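You operate a simulated robot arm through the tools that you are given. There is no shell and no other tool. Be economical: measure what you need, move in short steps, check, and stop when the job is done.

Carry out the task below with a simulated robot arm. There is one attempt and no reset: what you move stays moved.

JOB
Fetch the sachet marked "damp" from the mat at the cabinet end and stand it on top of the silver boxed head.

The check looks at the end state, three seconds after you hand in, the way a careful person would. Anything else that was tipped, shoved, dropped, spilled or broken makes it a failure.

ROBOT AND FRAMES
A 7-joint arm with a two-finger parallel gripper, fixed in place. Base frame: the origin is at the foot of the arm, x ahead of it, y to its left, z up; the work surface is at about z = 0. Readings come in mm, degrees, newtons and seconds.
With the tool pointing down near the work surface it reaches from about 240 to 620 mm from the base axis. Its first joint turns from -66.0 to 66.0 degrees. Payload 2.6 kg.
Tool frame: the origin (TCP) lies between the finger pads and is the grasp point; the fingertips stand 30 mm ahead of it; z points along the fingers, y is the line along which they close. Largest opening 94 mm; finger width 28, thickness 10; the body of the gripper, 50 by 96 mm, starts 55 mm behind the TCP.
Orientation is that of the tool frame in the base frame, as a unit quaternion [w, x, y, z]. With the fingers straight down and closing along the base's y, the tool's x points along the base's -x, its y along +y and its z along -z.

CONTROLS
- The arm moves only by the tool jog_arm. Its argument "commands" is a list that holds one entry, the list of rows, each a list of 7 numbers: the shift along the tool's x, y, z in mm, then the turn, a rotation vector about the tool's x, y, z in degrees, then the closure, from 0 (fully open) to 1 (shut). In form: [[[tx, ty, tz, rx, ry, rz, fingers], ...]]. A call has 1 to 10 rows; each row shifts and turns the commanded pose from where the row before left it, along the tool's axes as they then stand. Rows are played at 5 a second. More than 50 mm and 8.6 degrees between two rows, or a gripper value outside its range, and nothing of the call is played. Where a pose cannot be reached the arm comes as near as it can. A force on the tool above 40 N (or 10 N above the force at the start of the call, whichever is more), or a blocked arm, ends the call early, and 0.2 s more pass. Each finger travels about 72 mm/s and halts on what it meets, pressing with about 44 N; the grip force reading is that of the motor and also rises with nothing between the fingers. The clock runs only during rows and for 0.2 s after the last one: add rows that do not move to give the fingers time. It gives the time, the measured TCP pose, the force on the tool (base axes), the opening and the grip force at its end, in the units of the frame above (readings bear some noise), and new pictures: "pictures" is both (left out), scene, wrist or none.
- Cameras (640 x 400 px; columns grow to the right, rows downward): "scene" is fixed at [46.9, 444.3, 558.7]; the picture's right is [-0.62, -0.78, 0.00], its down [-0.49, 0.39, -0.78] and it looks along [0.61, -0.49, -0.62] (base axes); focal length 311 px, centre (320, 200). "wrist" rides on the gripper at [76, 14, -103] in the tool frame; the picture's right is [-0.18, 0.98, 0.00], its down [-0.75, -0.14, -0.64] and it looks along [-0.63, -0.12, 0.77] (tool axes); focal length 243 px, centre (320, 200).
- locate(camera, pixels): there is no depth. For up to 12 entries [column, row, z] of the newest picture of that camera ("zoom" is the newest enlarged one), the place [x, y] in the base frame at which the ray of that pixel passes the height z, good to about 2 mm. It takes no simulated time.
- close_up(camera, box): a new picture of the part [left, top, right, bottom] of that camera's present view, enlarged. It takes no simulated time.
- close_job(): hands the job in; it is judged then, once.

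Keep the steps short. Do not move on a guess: measure, check each grasp and each placing, and mend mistakes. In all there are 60 turns and 170 pictures (those below and enlarged ones count). Leave the gripper open and the arm clear of the work at the hand-in unless told otherwise, and finish with a single line.

The tools are called after "Request:" as a command line: name --argument value ..., lists and objects as JSON in quotes. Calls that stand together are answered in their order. jog_arm: Moves the arm, as the interface text tells. Its arguments: {"type":"object","properties":{"commands":{"type":"array"},"pictures":{"type":"string","enum":["both","scene","wrist","none"]}},"required":["commands"]} The other tools are called the same way: locate (camera, pixels) gives the place at which the rays of pixels pass given heights; close_up (camera, box) takes an enlarged picture of a part of a camera's view; close_job () hands the job in.

At the start:

```text
time_s: 0.0
ee_pos: [378.0, 104.3, 347.6]
tcp_rot: [0.0, -0.001, 1.0, 0.0]
contact_force: [0.3, -0.2, -0.3]
grip_width: 94.1
gripper_force: 0.1
```

scene: 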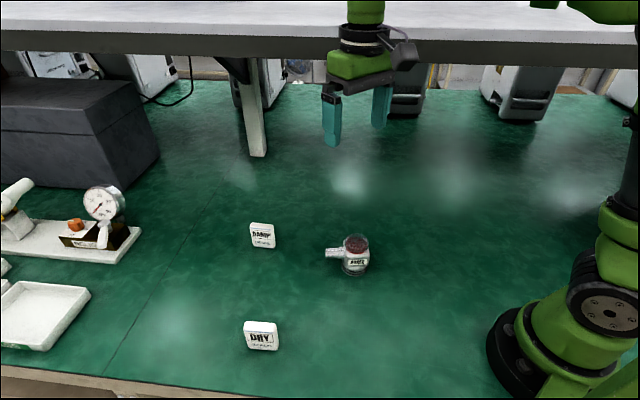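
wrist: 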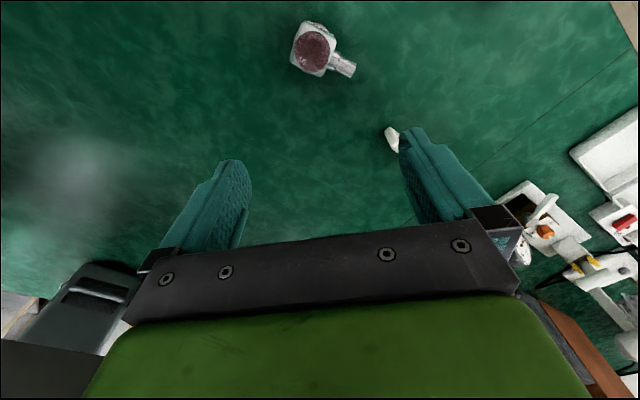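

I see two white sachets, at (262,236) and (261,336), a jar at (352,255) and a gauge rig on the left. I'll enlarge these to identify them.

Request:
close_up --camera "scene" --box '[220, 200, 400, 360]'

Request:
close_up --camera "scene" --box '[0, 160, 180, 380]'

Request:
close_up --camera "scene" --box '[0, 30, 320, 230]'

Request:
close_up --camera "wrist" --box '[480, 100, 640, 400]'

```text
2.50 times, centred on (310, 280) of scene
```

zoom: 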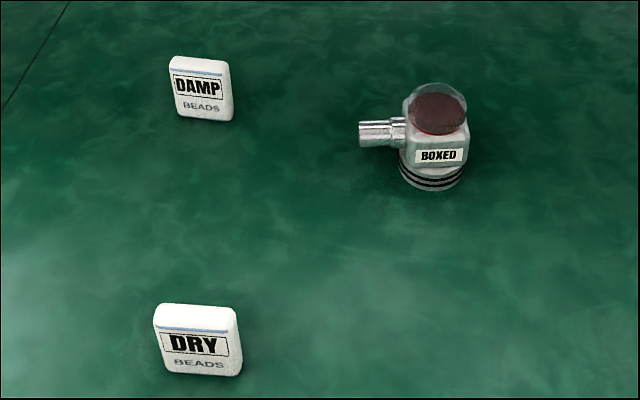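

```text
1.82 times, centred on (90, 270) of scene
```

zoom: 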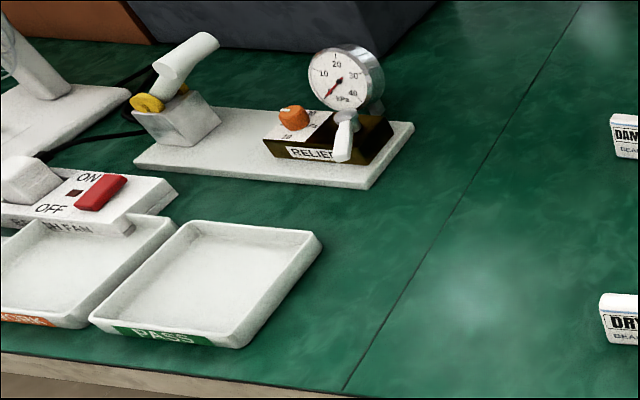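

```text
2.00 times, centred on (160, 130) of scene
```

zoom: 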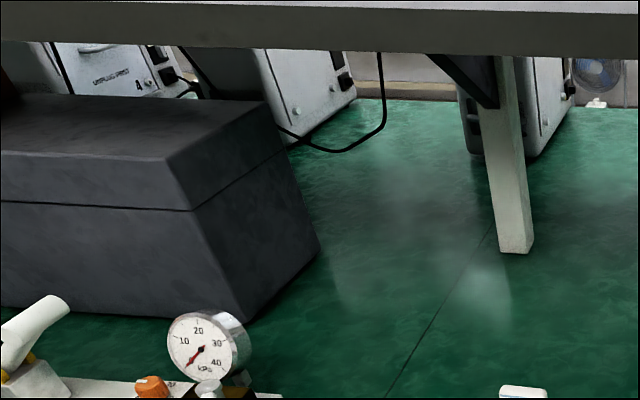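

```text
1.33 times, centred on (560, 250) of wrist
```

zoom: 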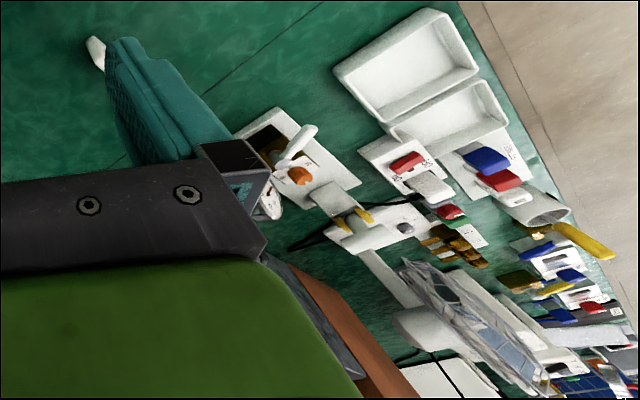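

The DAMP sachet is at (262,236), and the BOXED head is at (352,255) with a dome-like top. Next I'll measure the positions, taking sachet and head edges from a close-up.

Request:
close_up --camera "scene" --box '[312, 220, 392, 290]'

Request:
locate --camera "scene" --pixels '[[252, 246, 0], [274, 249, 0], [250, 223, 40], [272, 225, 40], [353, 275, 0], [357, 244, 60], [326, 253, 40], [247, 349, 0], [277, 350, 0]]'

Request:
close_up --camera "wrist" --box '[270, 0, 430, 100]'

Request:
close_up --camera "scene" --box '[240, 212, 290, 256]'

```text
5.71 times, centred on (352, 255) of scene
```

zoom: 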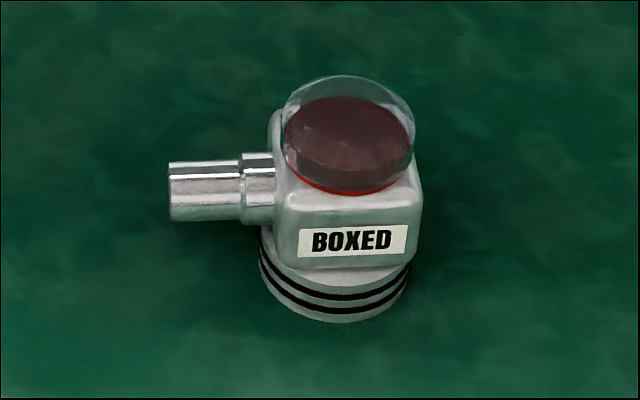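

```text
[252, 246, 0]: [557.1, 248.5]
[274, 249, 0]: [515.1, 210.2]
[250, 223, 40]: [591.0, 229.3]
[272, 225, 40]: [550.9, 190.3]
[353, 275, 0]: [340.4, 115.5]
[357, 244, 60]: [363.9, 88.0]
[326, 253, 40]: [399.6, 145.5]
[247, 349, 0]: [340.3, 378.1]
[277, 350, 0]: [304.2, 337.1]
```

```text
4.00 times, centred on (350, 50) of wrist
```

zoom: 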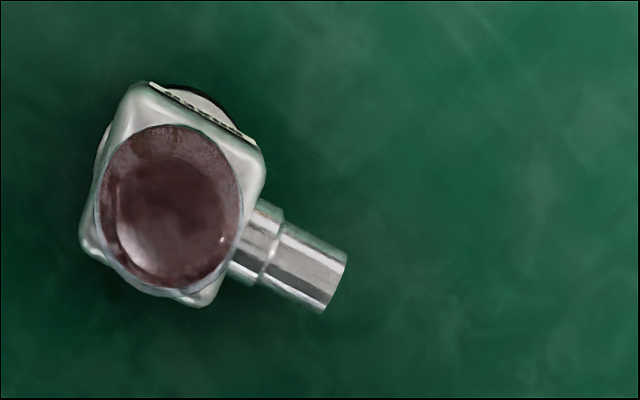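

```text
9.09 times, centred on (265, 234) of scene
```

zoom: 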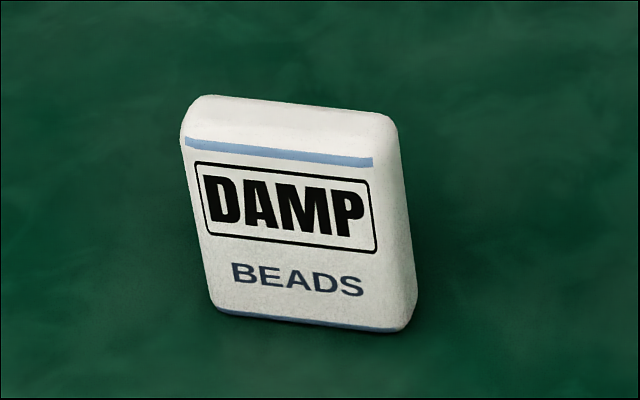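

The sachet stands on its lower edge, and the head has a clear round top. I need sachet geometry from this zoom, plus the position of the shelf leg.

Request:
locate --camera "zoom" --pixels '[[216, 312, 0], [402, 332, 0], [414, 310, 0], [186, 138, 45], [186, 138, 50], [186, 138, 55], [186, 138, 60], [372, 160, 50], [398, 125, 55], [205, 97, 55], [385, 112, 55], [205, 97, 60]]'

Request:
locate --camera "scene" --pixels '[[257, 155, 0], [248, 157, 0], [108, 187, 0], [158, 153, 0], [78, 78, 120], [0, 57, 300], [320, 60, 300], [320, 60, 400], [600, 68, 300], [600, 68, 400]]'

```text
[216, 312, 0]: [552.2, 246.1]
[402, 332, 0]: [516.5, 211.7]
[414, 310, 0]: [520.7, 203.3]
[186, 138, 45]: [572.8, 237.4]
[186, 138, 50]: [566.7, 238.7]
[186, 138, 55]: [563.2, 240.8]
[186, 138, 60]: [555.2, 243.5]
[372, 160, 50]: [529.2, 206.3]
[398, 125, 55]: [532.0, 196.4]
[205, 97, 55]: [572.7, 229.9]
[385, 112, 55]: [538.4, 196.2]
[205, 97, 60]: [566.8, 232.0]
```

```text
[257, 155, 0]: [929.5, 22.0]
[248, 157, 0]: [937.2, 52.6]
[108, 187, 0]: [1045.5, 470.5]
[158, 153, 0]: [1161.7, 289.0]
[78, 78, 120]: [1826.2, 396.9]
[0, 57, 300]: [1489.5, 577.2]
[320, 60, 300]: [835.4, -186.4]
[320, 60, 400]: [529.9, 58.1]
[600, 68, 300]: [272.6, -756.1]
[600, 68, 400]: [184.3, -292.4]
```

Sachet: front bottom edge runs from (552,246) to (517,212), about 62 mm high and 17–20 mm thick, centre near (541,222). I'll turn the tool -44° about its z so it closes across the thickness, then move partway over it at height.

Request:
jog_arm --commands '[[[0, 0, 0, 0, 0, -7.33, 0], [0, 0, 0, 0, 0, -7.33, 0], [0, 0, 0, 0, 0, -7.33, 0], [0, 0, 0, 0, 0, -7.33, 0], [0, 0, 0, 0, 0, -7.33, 0], [0, 0, 0, 0, 0, -7.33, 0], [-40, -5.7, 20, 0, 0, 0, 0], [-40, -5.7, 20, 0, 0, 0, 0], [-40, -5.7, 20, 0, 0, 0, 0], [0, 0, 0, 0, 0, 0, 0]]]'

```text
time_s: 2.2
ee_pos: [476.7, 176.8, 287.4]
tcp_rot: [0.0, -0.374, 0.927, -0.001]
contact_force: [1.3, -0.7, -0.4]
grip_width: 93.8
gripper_force: 0.1
```

scene: 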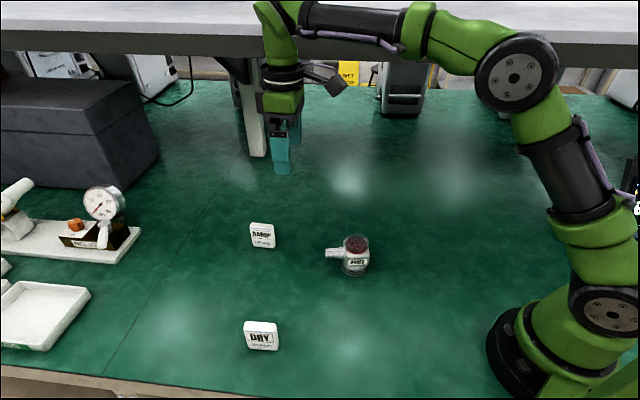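
wrist: 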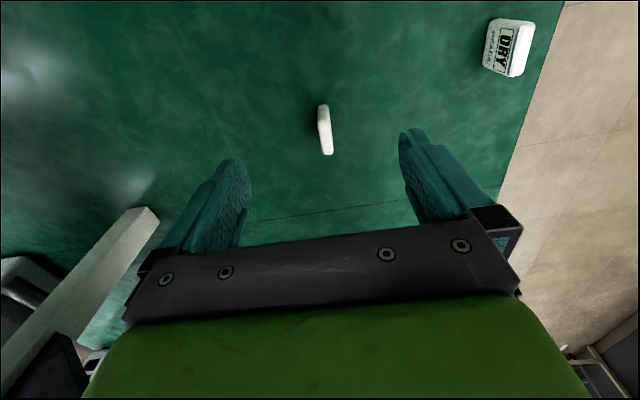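

The sachet's top is visible at (325,130) in the wrist view and lines up with the closing axis. I'll continue over it, down to about z=160.

Request:
jog_arm --commands '[[[-19.5, -3, 32, 0, 0, 0, 0], [-19.5, -3, 32, 0, 0, 0, 0], [-19.5, -3, 32, 0, 0, 0, 0], [-19.2, -3, 31, 0, 0, 0, 0], [0, 0, 0, 0, 0, 0, 0]]]'

Request:
close_up --camera "wrist" --box '[240, 60, 420, 240]'

```text
time_s: 3.4
ee_pos: [542.0, 221.9, 159.2]
tcp_rot: [0.0, -0.375, 0.927, 0.0]
contact_force: [-0.3, 0.4, 0.7]
grip_width: 94.0
gripper_force: 0.1
```

scene: 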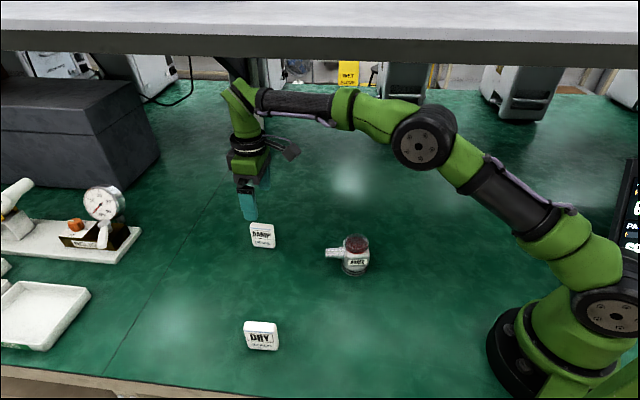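
wrist: 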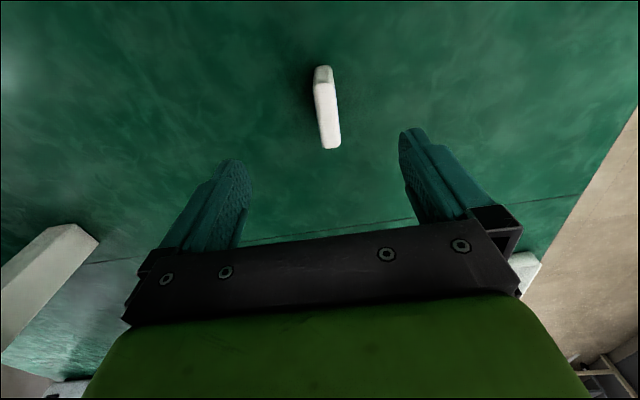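

```text
2.22 times, centred on (330, 150) of wrist
```

zoom: 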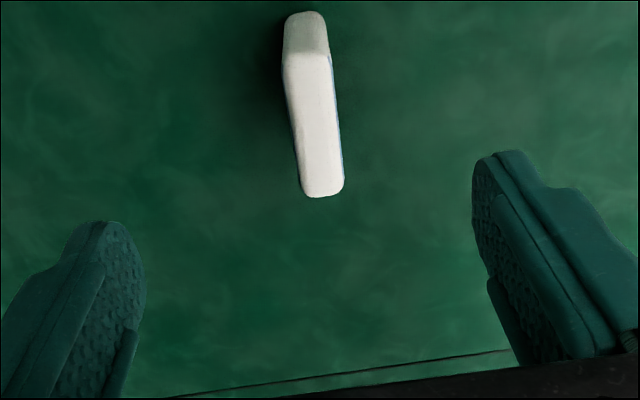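

The top face is clear in the zoom, with its near edge at (283..330,58) and its far end at (303..345,190). I'll locate it at z=60.

Request:
locate --camera "zoom" --pixels '[[283, 60, 60], [330, 58, 60], [303, 190, 60], [345, 185, 60], [306, 58, 60], [324, 194, 60], [285, 18, 20], [328, 18, 20]]'

```text
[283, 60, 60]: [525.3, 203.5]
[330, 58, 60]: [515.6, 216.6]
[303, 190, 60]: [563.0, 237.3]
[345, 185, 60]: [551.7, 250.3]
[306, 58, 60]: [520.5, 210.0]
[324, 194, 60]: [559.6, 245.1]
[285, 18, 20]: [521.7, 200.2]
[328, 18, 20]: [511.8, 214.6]
```

Sachet centre is about (540,226) and axis about 43°. I'll shift slightly and lower to z≈44, fingers open.

Request:
jog_arm --commands '[[[-1.3, 4.3, 20, 0, 0, 0.5, 0], [0, 0, 25, 0, 0, 0, 0.2], [0, 0, 25, 0, 0, 0, 0.35], [0, 0, 25, 0, 0, 0, 0.4], [0, 0, 20, 0, 0, 0, 0.4], [0, 0, 0, 0, 0, 0, 0.4]]]'

Request:
close_up --camera "wrist" --box '[220, 100, 460, 260]'

```text
time_s: 4.8
ee_pos: [538.8, 224.6, 44.5]
tcp_rot: [0.0, -0.369, 0.929, 0.0]
contact_force: [-0.3, 0.4, 0.0]
grip_width: 56.6
gripper_force: 0.1
```

scene: 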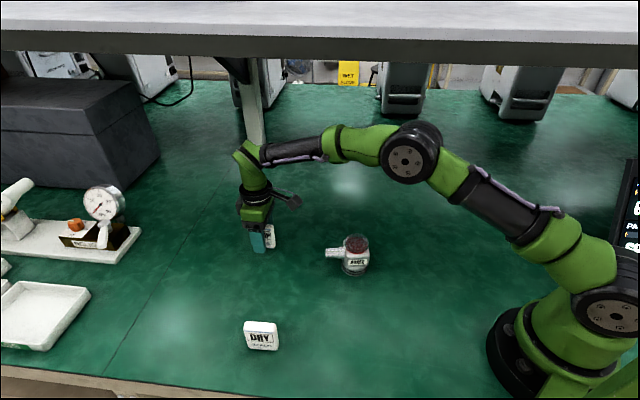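
wrist: 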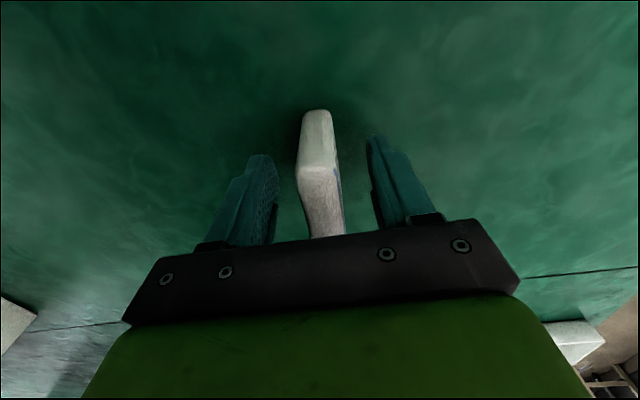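

```text
2.50 times, centred on (340, 180) of wrist
```

zoom: 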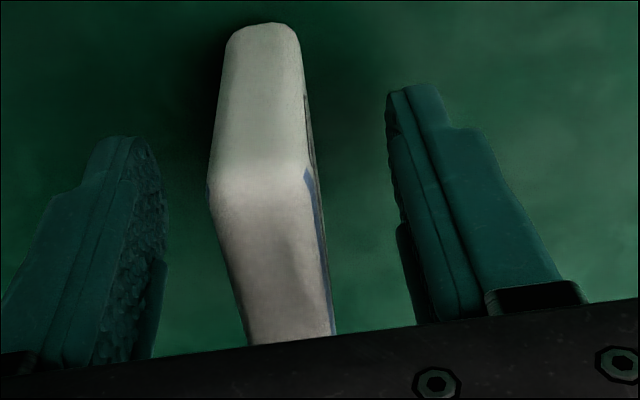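

The sachet sits between the fingers. I'll check how well it is centred by locating its near top corners and near-bottom edge.

Request:
locate --camera "zoom" --pixels '[[208, 195, 58], [308, 172, 58], [232, 30, 2], [296, 30, 2], [210, 185, 60], [305, 170, 60]]'

```text
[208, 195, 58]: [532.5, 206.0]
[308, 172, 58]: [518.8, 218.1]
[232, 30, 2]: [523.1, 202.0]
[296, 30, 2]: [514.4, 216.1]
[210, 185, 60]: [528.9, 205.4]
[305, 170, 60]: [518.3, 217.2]
```

The sachet is about 1.5 mm off toward +y. I'll correct that and close gently.

Request:
jog_arm --commands '[[[0, 1.6, 1.5, 0, 0, 0, 0.4], [0, 0, 0, 0, 0, 0, 0.6], [0, 0, 0, 0, 0, 0, 0.75], [0, 0, 0, 0, 0, 0, 0.85], [0, 0, 0, 0, 0, 0, 0.9], [0, 0, 0, 0, 0, 0, 0.9], [0, 0, 0, 0, 0, 0, 0.9]]]'

Request:
close_up --camera "wrist" --box '[220, 100, 460, 260]'

```text
time_s: 6.4
ee_pos: [537.8, 226.3, 43.4]
tcp_rot: [0.0, -0.37, 0.929, 0.0]
contact_force: [0.5, -0.1, -0.5]
grip_width: 21.3
gripper_force: 44.1
```

scene: 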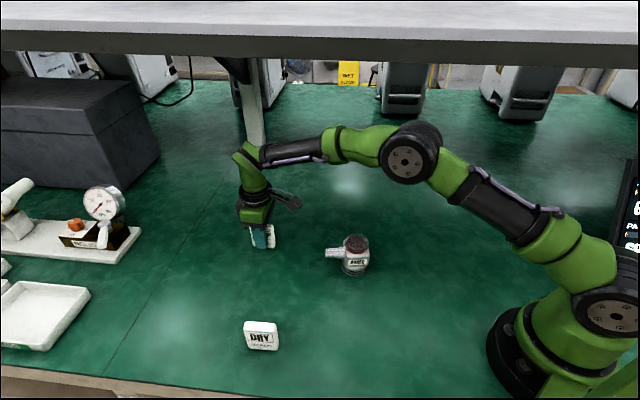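
wrist: 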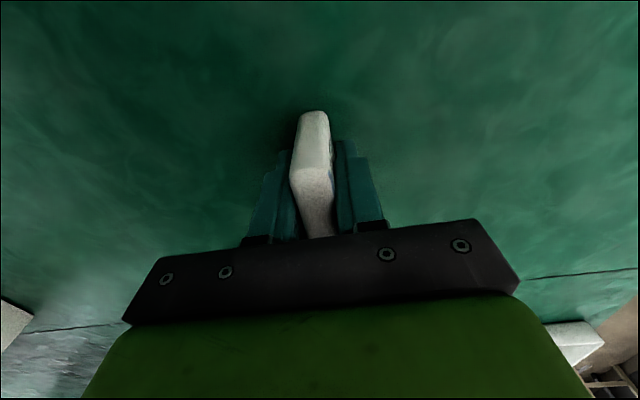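

```text
2.50 times, centred on (340, 180) of wrist
```

zoom: 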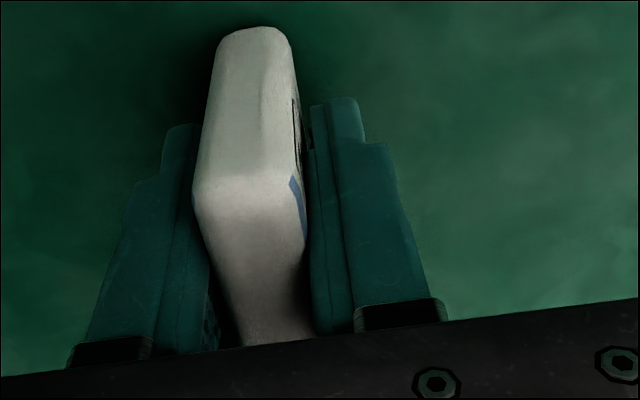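

Gripped: 21.3 mm wide at 44 N, with the sachet bottom 43.4 mm below the TCP. Next, lift straight up and check.

Request:
jog_arm --commands '[[[0, 0, -10, 0, 0, 0, 0.9], [0, 0, -30, 0, 0, 0, 0.9], [0, 0, -40, 0, 0, 0, 0.9], [0, 0, -40, 0, 0, 0, 0.9], [0, 0, -40, 0, 0, 0, 0.9], [0, 0, 0, 0, 0, 0, 0.9]]]'

Request:
close_up --camera "scene" --box '[200, 120, 300, 220]'

```text
time_s: 7.8
ee_pos: [538.8, 227.3, 201.1]
tcp_rot: [0.0, -0.37, 0.929, 0.0]
contact_force: [0.3, 0.1, 0.0]
grip_width: 21.4
gripper_force: 43.9
```

scene: 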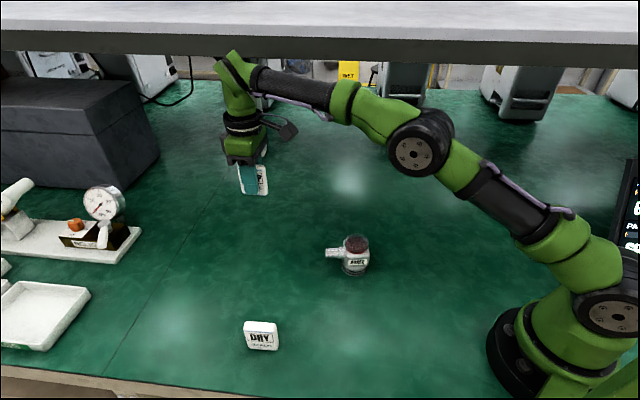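
wrist: 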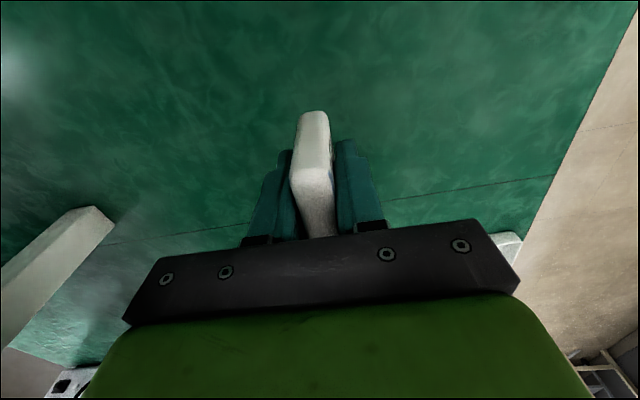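

```text
4.00 times, centred on (250, 170) of scene
```

zoom: 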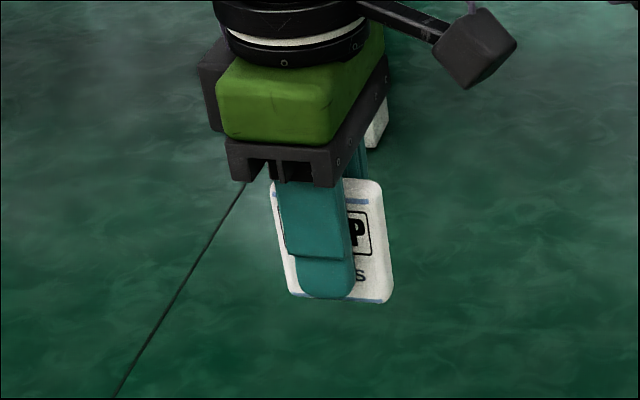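

Sachet is held upright and lifted clear. I'll move at height toward the head, stopping where the wrist camera can see it beyond the sachet.

Request:
jog_arm --commands '[[[36, 5.6, 0, 0, 0, 0, 0.9], [36, 5.6, 0, 0, 0, 0, 0.9], [36, 5.6, 0, 0, 0, 0, 0.9], [36, 5.6, 0, 0, 0, 0, 0.9], [34, 5.6, 0, 0, 0, 0, 0.9], [0, 0, 0, 0, 0, 0, 0.9], [0, 0, 0, 0, 0, 0, 0.9]]]'

Request:
close_up --camera "wrist" --box '[240, 0, 400, 100]'

```text
time_s: 9.4
ee_pos: [388.9, 125.0, 204.6]
tcp_rot: [0.0, -0.37, 0.929, 0.0]
contact_force: [0.1, 1.0, 0.4]
grip_width: 21.2
gripper_force: 43.6
```

scene: 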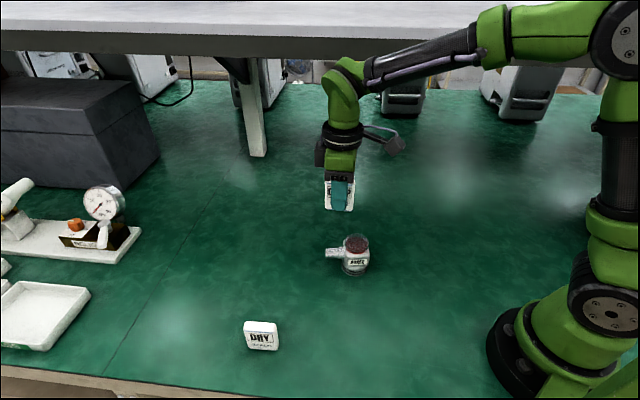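
wrist: 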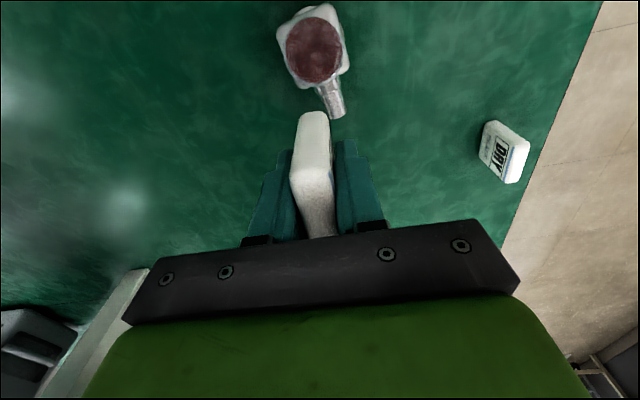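

```text
4.00 times, centred on (320, 50) of wrist
```

zoom: 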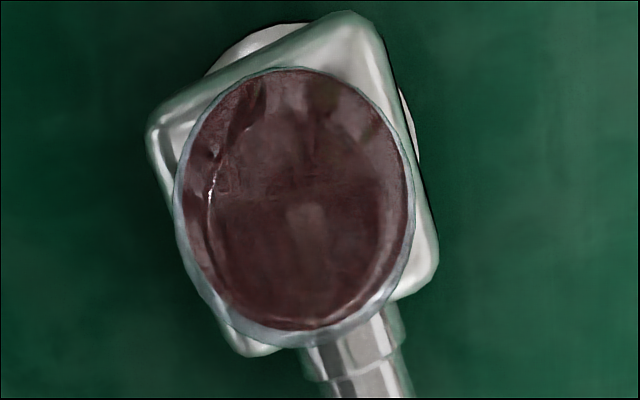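

The head is at wrist pixel (315,50). I'll triangulate the top: the same disc centre is at scene pixel (357.2,244), compared at several heights. I'll add a fresh scene zoom too.

Request:
locate --camera "wrist" --pixels '[[315, 50, 40], [315, 50, 60], [315, 50, 80], [315, 50, 100]]'

Request:
locate --camera "scene" --pixels '[[357.2, 244, 40], [357.2, 244, 60], [357.2, 244, 80], [357.2, 244, 100]]'

Request:
close_up --camera "scene" --box '[332, 228, 382, 260]'

```text
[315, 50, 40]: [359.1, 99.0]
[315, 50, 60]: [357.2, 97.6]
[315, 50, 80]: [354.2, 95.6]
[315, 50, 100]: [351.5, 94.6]
```

```text
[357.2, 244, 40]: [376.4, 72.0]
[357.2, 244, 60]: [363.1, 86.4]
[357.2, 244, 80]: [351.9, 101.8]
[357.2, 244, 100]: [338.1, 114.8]
```

```text
12.50 times, centred on (357, 244) of scene
```

zoom: 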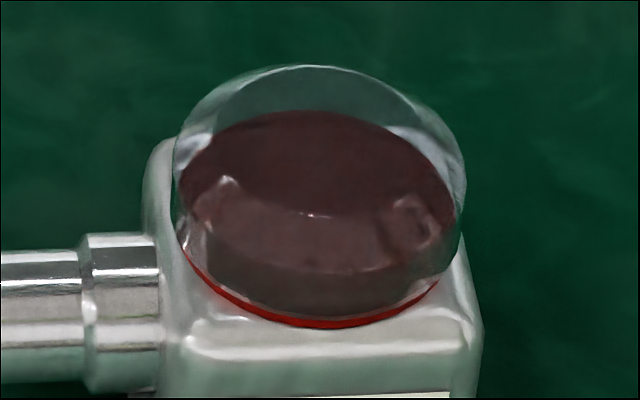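

The close view shows a flat-topped clear cylinder: its rim ellipse spans rows 65–268, with straight sides. I'll triangulate the flat top's centre at zoom (320,167).

Request:
locate --camera "zoom" --pixels '[[320, 167, 70], [320, 167, 75], [320, 167, 80], [320, 167, 85], [320, 167, 90], [180, 160, 80], [462, 175, 80], [312, 66, 80], [325, 268, 80]]'

Request:
locate --camera "wrist" --pixels '[[315, 50, 80], [314, 16.7, 80], [316, 82.5, 80], [284, 50, 80], [344, 50, 80], [315, 50, 85]]'

```text
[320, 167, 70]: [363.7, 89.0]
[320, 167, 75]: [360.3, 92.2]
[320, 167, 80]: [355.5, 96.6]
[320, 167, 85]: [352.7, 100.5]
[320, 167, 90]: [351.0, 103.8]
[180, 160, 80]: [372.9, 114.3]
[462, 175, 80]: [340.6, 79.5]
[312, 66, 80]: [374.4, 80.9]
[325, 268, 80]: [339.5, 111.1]
```

```text
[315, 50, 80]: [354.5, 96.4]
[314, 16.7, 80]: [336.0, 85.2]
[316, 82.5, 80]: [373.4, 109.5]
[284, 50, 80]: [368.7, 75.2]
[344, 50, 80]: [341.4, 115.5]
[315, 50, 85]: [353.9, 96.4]
```

The flat top is centred at about (355,96.5), z≈80, diameter about 47 mm. The sachet centre sits about 1.4 mm ahead of the TCP, so I'll aim the TCP at (354,95.6), then lower to z≈145 for a look.

Request:
jog_arm --commands '[[[23, 1.3, 0, 0, 0, 0, 0.9], [22.6, 1.3, 0, 0, 0, 0, 0.9], [0, 0, 0, 0, 0, 0, 0.9], [0, 0, 20, 0, 0, 0, 0.9], [0, 0, 20, 0, 0, 0, 0.9], [0, 0, 20, 0, 0, 0, 0.9], [0, 0, 0, 0, 0, 0, 0.9]]]'

Request:
close_up --camera "scene" --box '[312, 180, 402, 280]'

Request:
close_up --camera "wrist" --box '[220, 60, 440, 220]'

```text
time_s: 11.0
ee_pos: [355.1, 93.7, 142.9]
tcp_rot: [0.001, -0.37, 0.929, 0.0]
contact_force: [0.3, 0.6, -0.3]
grip_width: 21.4
gripper_force: 43.4
```

scene: 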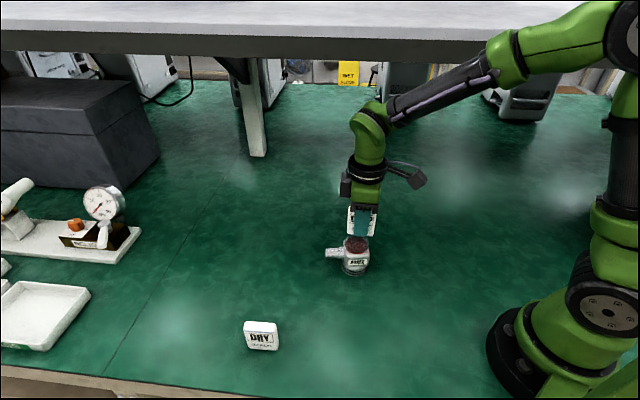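
wrist: 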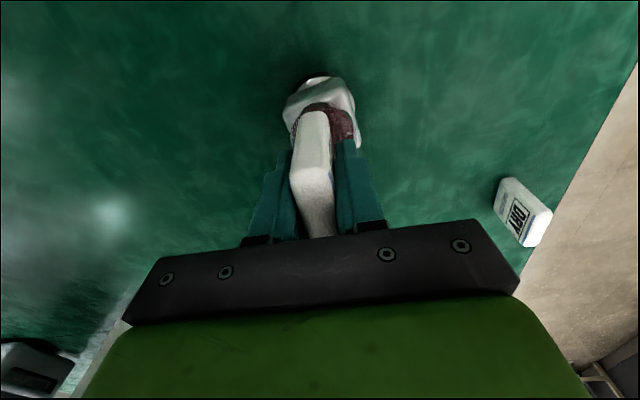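

```text
4.00 times, centred on (357, 230) of scene
```

zoom: 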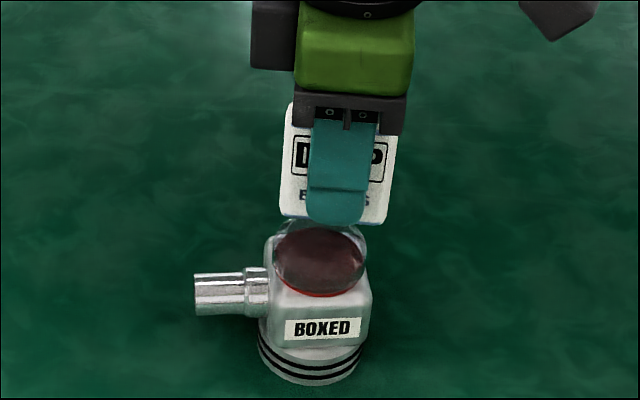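

```text
2.50 times, centred on (330, 140) of wrist
```

zoom: 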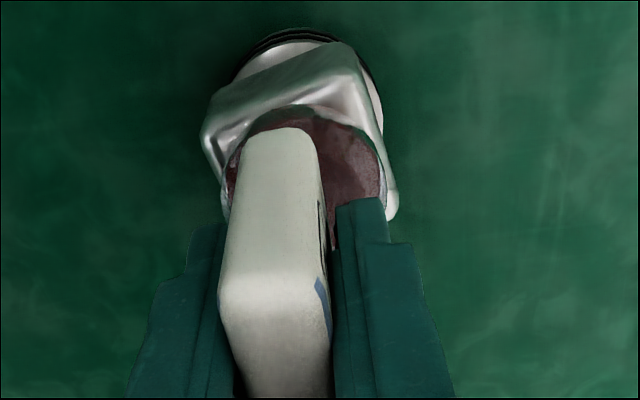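

In the scene zoom the sachet looks right of the head's centre. I'll measure both at their heights: sachet bottom z≈99.5, head top z≈80.

Request:
locate --camera "scene" --pixels '[[347.7, 233.2, 99.5], [373.8, 235.7, 99.5], [348.9, 205.7, 161], [376, 208.5, 161], [357, 241.4, 80]]'

Request:
locate --camera "zoom" --pixels '[[244, 145, 99.5], [318, 145, 99.5], [282, 128, 99.5], [220, 290, 159], [327, 275, 159], [230, 185, 80], [383, 170, 80], [315, 105, 80]]'

Request:
close_up --camera "scene" --box '[332, 196, 392, 256]'

```text
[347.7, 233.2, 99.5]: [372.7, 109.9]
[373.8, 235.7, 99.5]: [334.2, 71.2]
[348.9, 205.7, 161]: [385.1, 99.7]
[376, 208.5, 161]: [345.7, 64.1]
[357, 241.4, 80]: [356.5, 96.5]
```

```text
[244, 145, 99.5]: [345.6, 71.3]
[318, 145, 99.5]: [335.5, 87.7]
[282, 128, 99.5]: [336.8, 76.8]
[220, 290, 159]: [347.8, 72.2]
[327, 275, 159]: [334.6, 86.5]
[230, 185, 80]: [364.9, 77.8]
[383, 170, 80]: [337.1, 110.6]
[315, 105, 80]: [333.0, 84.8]
```

```text
6.67 times, centred on (362, 226) of scene
```

zoom: 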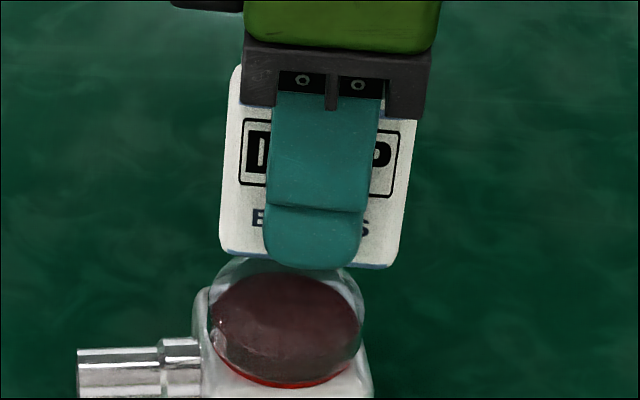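

The two cameras agree to within a few mm: the sachet should shift about 3 mm along tool -x and about 2 mm along +y. I'll apply that, lower to about 4 mm above the expected contact, and re-check.

Request:
jog_arm --commands '[[[-3, 2.1, 0, 0, 0, 0, 0.9], [0, 0, 8, 0, 0, 0, 0.9], [0, 0, 7, 0, 0, 0, 0.9], [0, 0, 0, 0, 0, 0, 0.9]]]'

Request:
close_up --camera "scene" --box '[332, 210, 392, 270]'

Request:
close_up --camera "wrist" --box '[270, 70, 390, 150]'

```text
time_s: 12.0
ee_pos: [355.0, 97.5, 129.6]
tcp_rot: [0.0, -0.37, 0.929, 0.0]
contact_force: [-1.1, -0.1, -0.6]
grip_width: 21.1
gripper_force: 44.2
```

scene: 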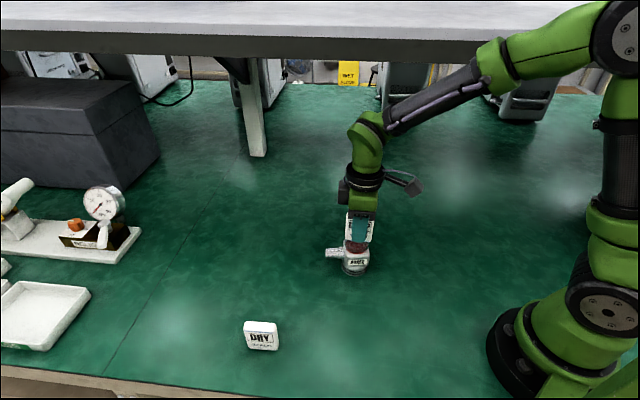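
wrist: 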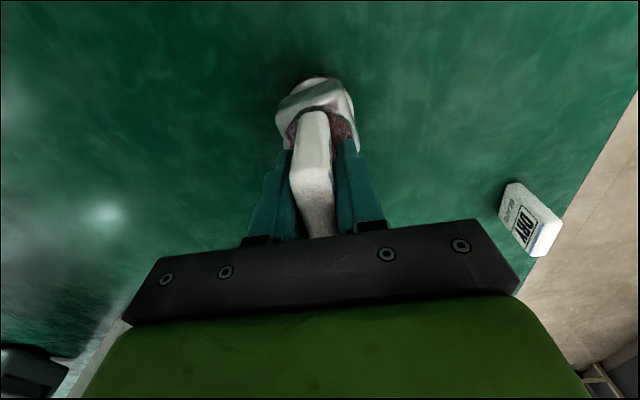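

```text
6.67 times, centred on (362, 240) of scene
```

zoom: 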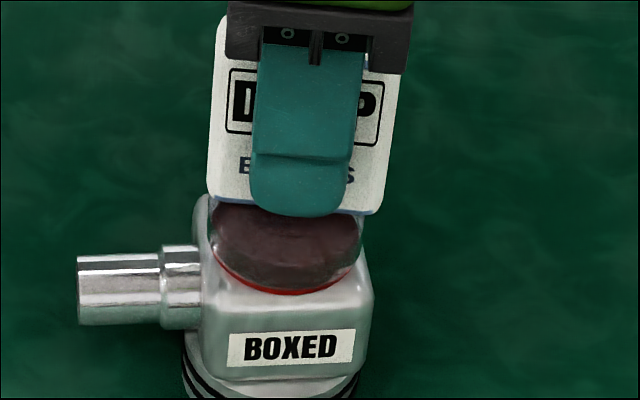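

```text
5.00 times, centred on (330, 110) of wrist
```

zoom: 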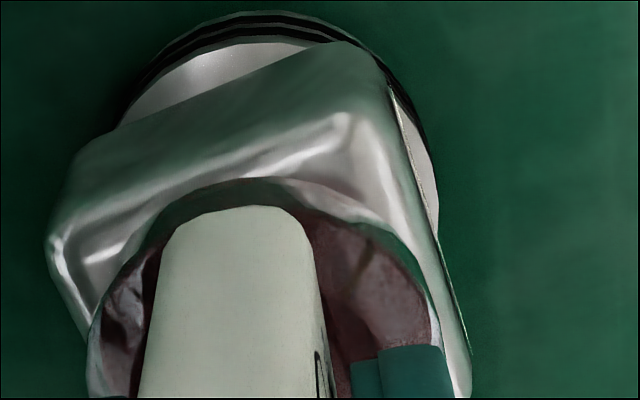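

Nearly in place. I'll check the sideways centring from this wrist zoom.

Request:
locate --camera "wrist" --pixels '[[300.4, 115, 86], [326.6, 115, 86], [284.4, 142, 80], [353.6, 138, 80], [317, 105.6, 80], [293, 120, 80], [345, 120, 80], [313, 111, 86]]'

```text
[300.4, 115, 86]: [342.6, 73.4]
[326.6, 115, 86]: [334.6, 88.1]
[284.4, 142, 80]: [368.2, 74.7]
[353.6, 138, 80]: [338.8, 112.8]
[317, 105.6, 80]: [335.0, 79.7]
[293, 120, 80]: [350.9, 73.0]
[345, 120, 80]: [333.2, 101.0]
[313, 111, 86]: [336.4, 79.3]
```

Centring is good: the cameras bracket the true position within about ±3 mm lengthwise and about 1 mm sideways. Next I'll lower in 1 mm rows until the force shows contact.

Request:
jog_arm --commands '[[[0, -0.8, 1, 0, 0, 0, 0.9], [0, 0, 1, 0, 0, 0, 0.9], [0, 0, 1, 0, 0, 0, 0.9], [0, 0, 1, 0, 0, 0, 0.9], [0, 0, 0, 0, 0, 0, 0.9]]]' --pictures "none"

Request:
close_up --camera "scene" --box '[332, 210, 392, 270]'

```text
time_s: 13.2
ee_pos: [356.4, 98.3, 125.7]
tcp_rot: [0.004, -0.37, 0.929, 0.0]
contact_force: [-5.0, -1.4, 36.1]
grip_width: 21.4
gripper_force: 44.2
```

```text
6.67 times, centred on (362, 240) of scene
```

zoom: 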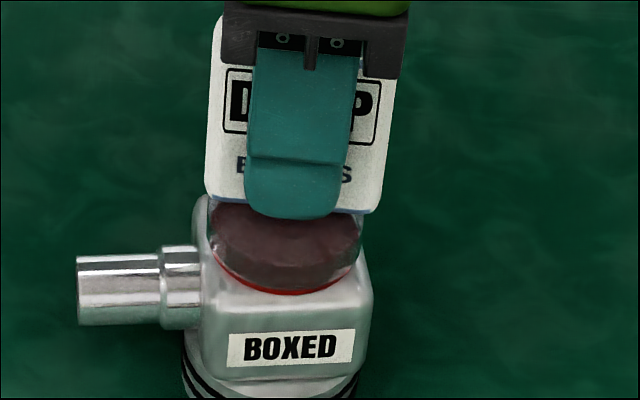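

Contact, with 36 N at TCP z≈125.7. I'll ease up in 1 mm steps to bring the force down to a few newtons before release.

Request:
jog_arm --commands '[[[0, 0, -1, 0, 0, 0, 0.9], [0, 0, -0.7, 0, 0, 0, 0.9], [0, 0, 0, 0, 0, 0, 0.9]]]' --pictures "none"

```text
time_s: 14.0
ee_pos: [355.4, 98.0, 126.3]
tcp_rot: [0.0, -0.371, 0.929, 0.0]
contact_force: [5.3, 2.6, 13.0]
grip_width: 21.5
gripper_force: 43.9
```

Request:
jog_arm --commands '[[[0, 0, -0.6, 0, 0, 0, 0.9], [0, 0, 0, 0, 0, 0, 0.9]]]'

Request:
close_up --camera "scene" --box '[322, 200, 392, 280]'

Request:
close_up --camera "wrist" --box '[270, 70, 390, 150]'

```text
time_s: 14.6
ee_pos: [354.5, 97.5, 126.6]
tcp_rot: [-0.001, -0.37, 0.929, 0.0]
contact_force: [2.8, -1.2, 6.6]
grip_width: 21.1
gripper_force: 43.5
```

scene: 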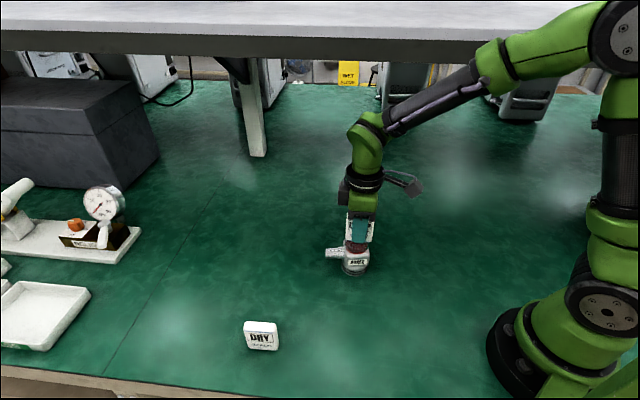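
wrist: 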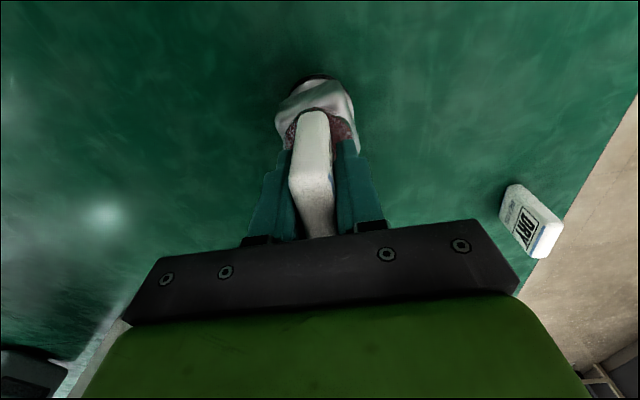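

```text
5.00 times, centred on (357, 240) of scene
```

zoom: 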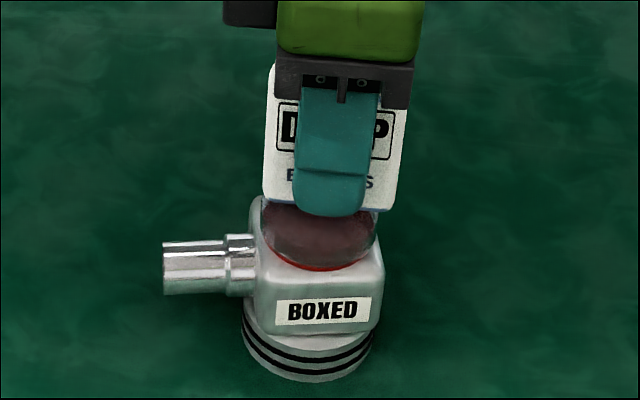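

```text
5.00 times, centred on (330, 110) of wrist
```

zoom: 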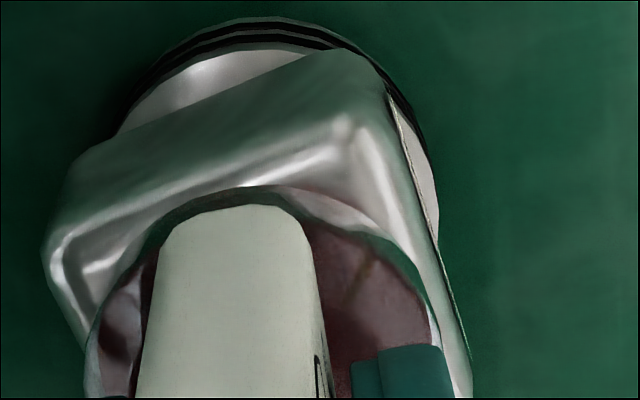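

Light contact at 6.6 N, with the sachet upright and seated centrally on the flat top. I'll open the fingers a little at a time.

Request:
jog_arm --commands '[[[0, 0, 0, 0, 0, 0, 0.8], [0, 0, 0, 0, 0, 0, 0.74], [0, 0, 0, 0, 0, 0, 0.68], [0, 0, 0, 0, 0, 0, 0.6], [0, 0, 0, 0, 0, 0, 0.5], [0, 0, 0, 0, 0, 0, 0.5]]]'

Request:
close_up --camera "scene" --box '[322, 200, 392, 280]'

Request:
close_up --camera "wrist" --box '[220, 70, 420, 250]'

```text
time_s: 16.0
ee_pos: [354.5, 98.7, 127.2]
tcp_rot: [0.0, -0.37, 0.929, 0.0]
contact_force: [0.2, -0.1, -1.1]
grip_width: 47.0
gripper_force: 0.1
```

scene: 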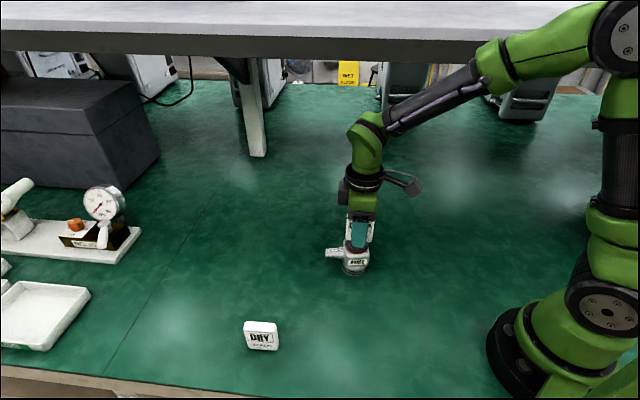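
wrist: 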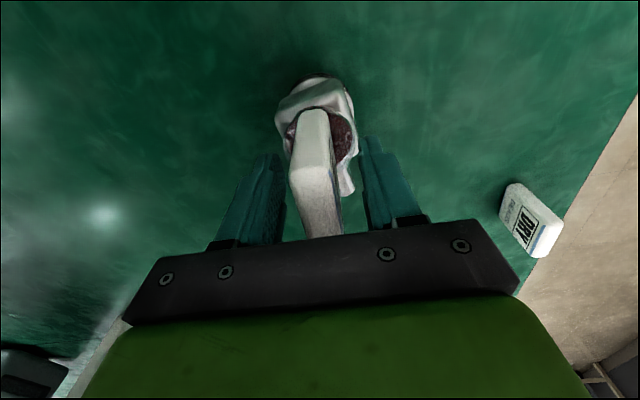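

```text
5.00 times, centred on (357, 240) of scene
```

zoom: 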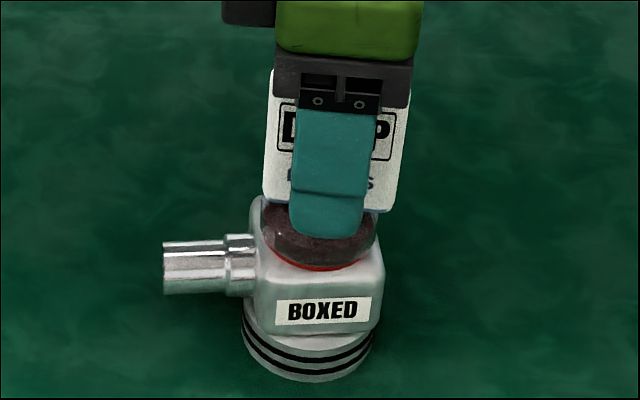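

```text
2.22 times, centred on (320, 160) of wrist
```

zoom: 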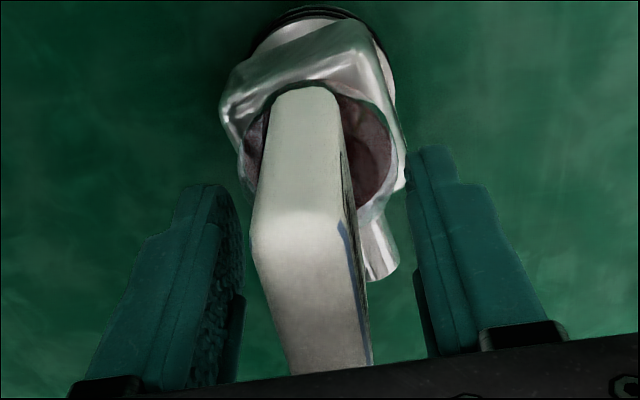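

The sachet stands free with gaps on both sides. I'll open fully and rise straight up.

Request:
jog_arm --commands '[[[0, 0, 0, 0, 0, 0, 0.25], [0, 0, 0, 0, 0, 0, 0], [0, 0, -10, 0, 0, 0, 0], [0, 0, -25, 0, 0, 0, 0], [0, 0, -35, 0, 0, 0, 0], [0, 0, -40, 0, 0, 0, 0], [0, 0, -40, 0, 0, 0, 0], [0, 0, 0, 0, 0, 0, 0]]]'

Request:
close_up --camera "scene" --box '[322, 200, 392, 280]'

Request:
close_up --camera "wrist" --box '[240, 20, 400, 160]'

```text
time_s: 17.8
ee_pos: [357.9, 98.7, 276.0]
tcp_rot: [0.0, -0.37, 0.929, 0.0]
contact_force: [-0.1, 0.4, 0.1]
grip_width: 93.9
gripper_force: 0.0
```

scene: 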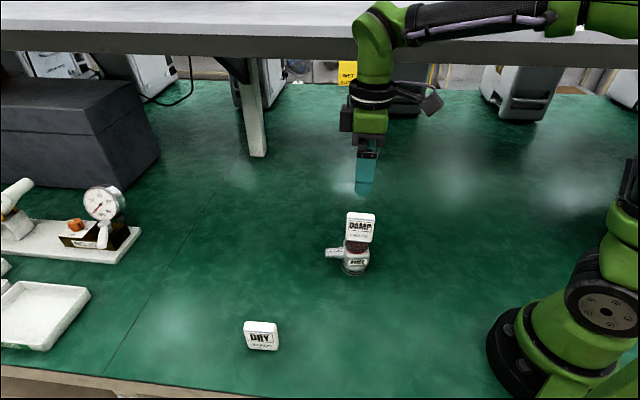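
wrist: 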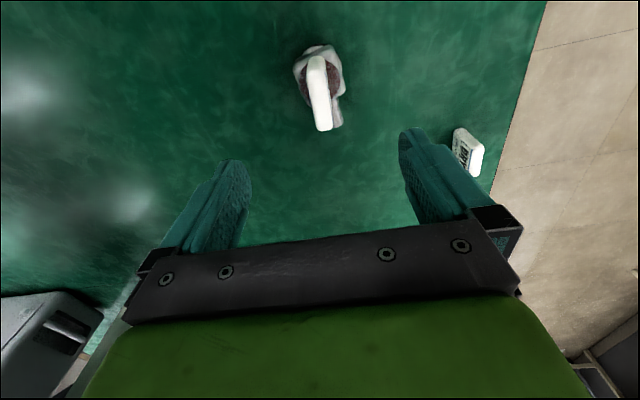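

```text
5.00 times, centred on (357, 240) of scene
```

zoom: 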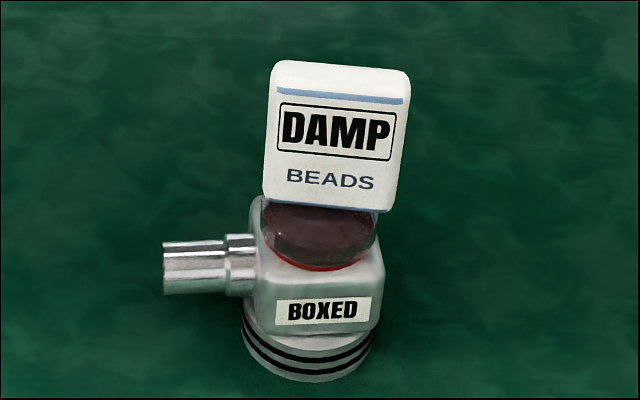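

```text
2.86 times, centred on (320, 90) of wrist
```

zoom: 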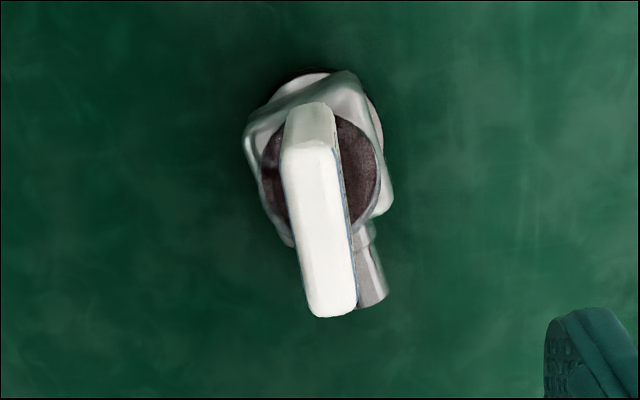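

The sachet stands upright on the BOXED head, and the DRY sachet hasn't moved. I'll move the arm clear with a small lift and a shift away, then check that it stays put.

Request:
jog_arm --commands '[[[0, 0, -30, 0, 0, 0, 0], [0, -40, 0, 0, 0, 0, 0], [0, -40, 0, 0, 0, 0, 0], [0, 0, 0, 0, 0, 0, 0], [0, 0, 0, 0, 0, 0, 0], [0, 0, 0, 0, 0, 0, 0]]]' --pictures "scene"

Request:
close_up --camera "scene" --box '[322, 200, 392, 280]'

```text
time_s: 19.2
ee_pos: [411.0, 39.4, 309.6]
tcp_rot: [0.0, -0.371, 0.929, 0.001]
contact_force: [0.0, -0.3, -0.1]
grip_width: 94.1
gripper_force: 0.1
```

scene: 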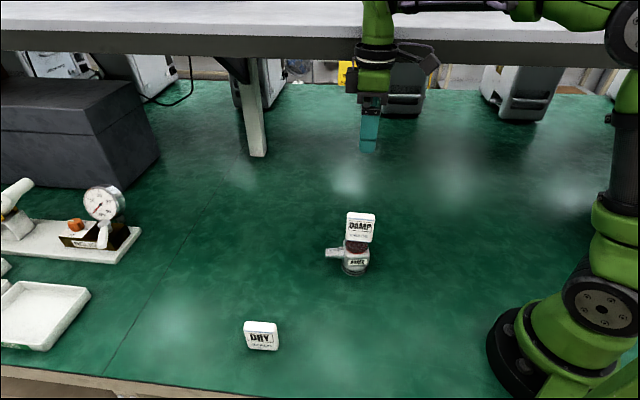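

```text
5.00 times, centred on (357, 240) of scene
```

zoom: 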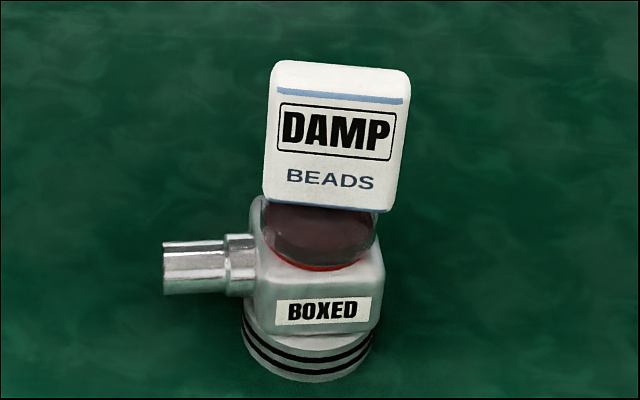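

The sachet hasn't moved between the two views, the gripper is open and the arm is clear. I'm handing in.

Request:
close_job

```text
The job is handed in.
```

The "DAMP" sachet is standing upright on top of the silver "BOXED" head; nothing else was moved, the gripper is open and the arm is clear.
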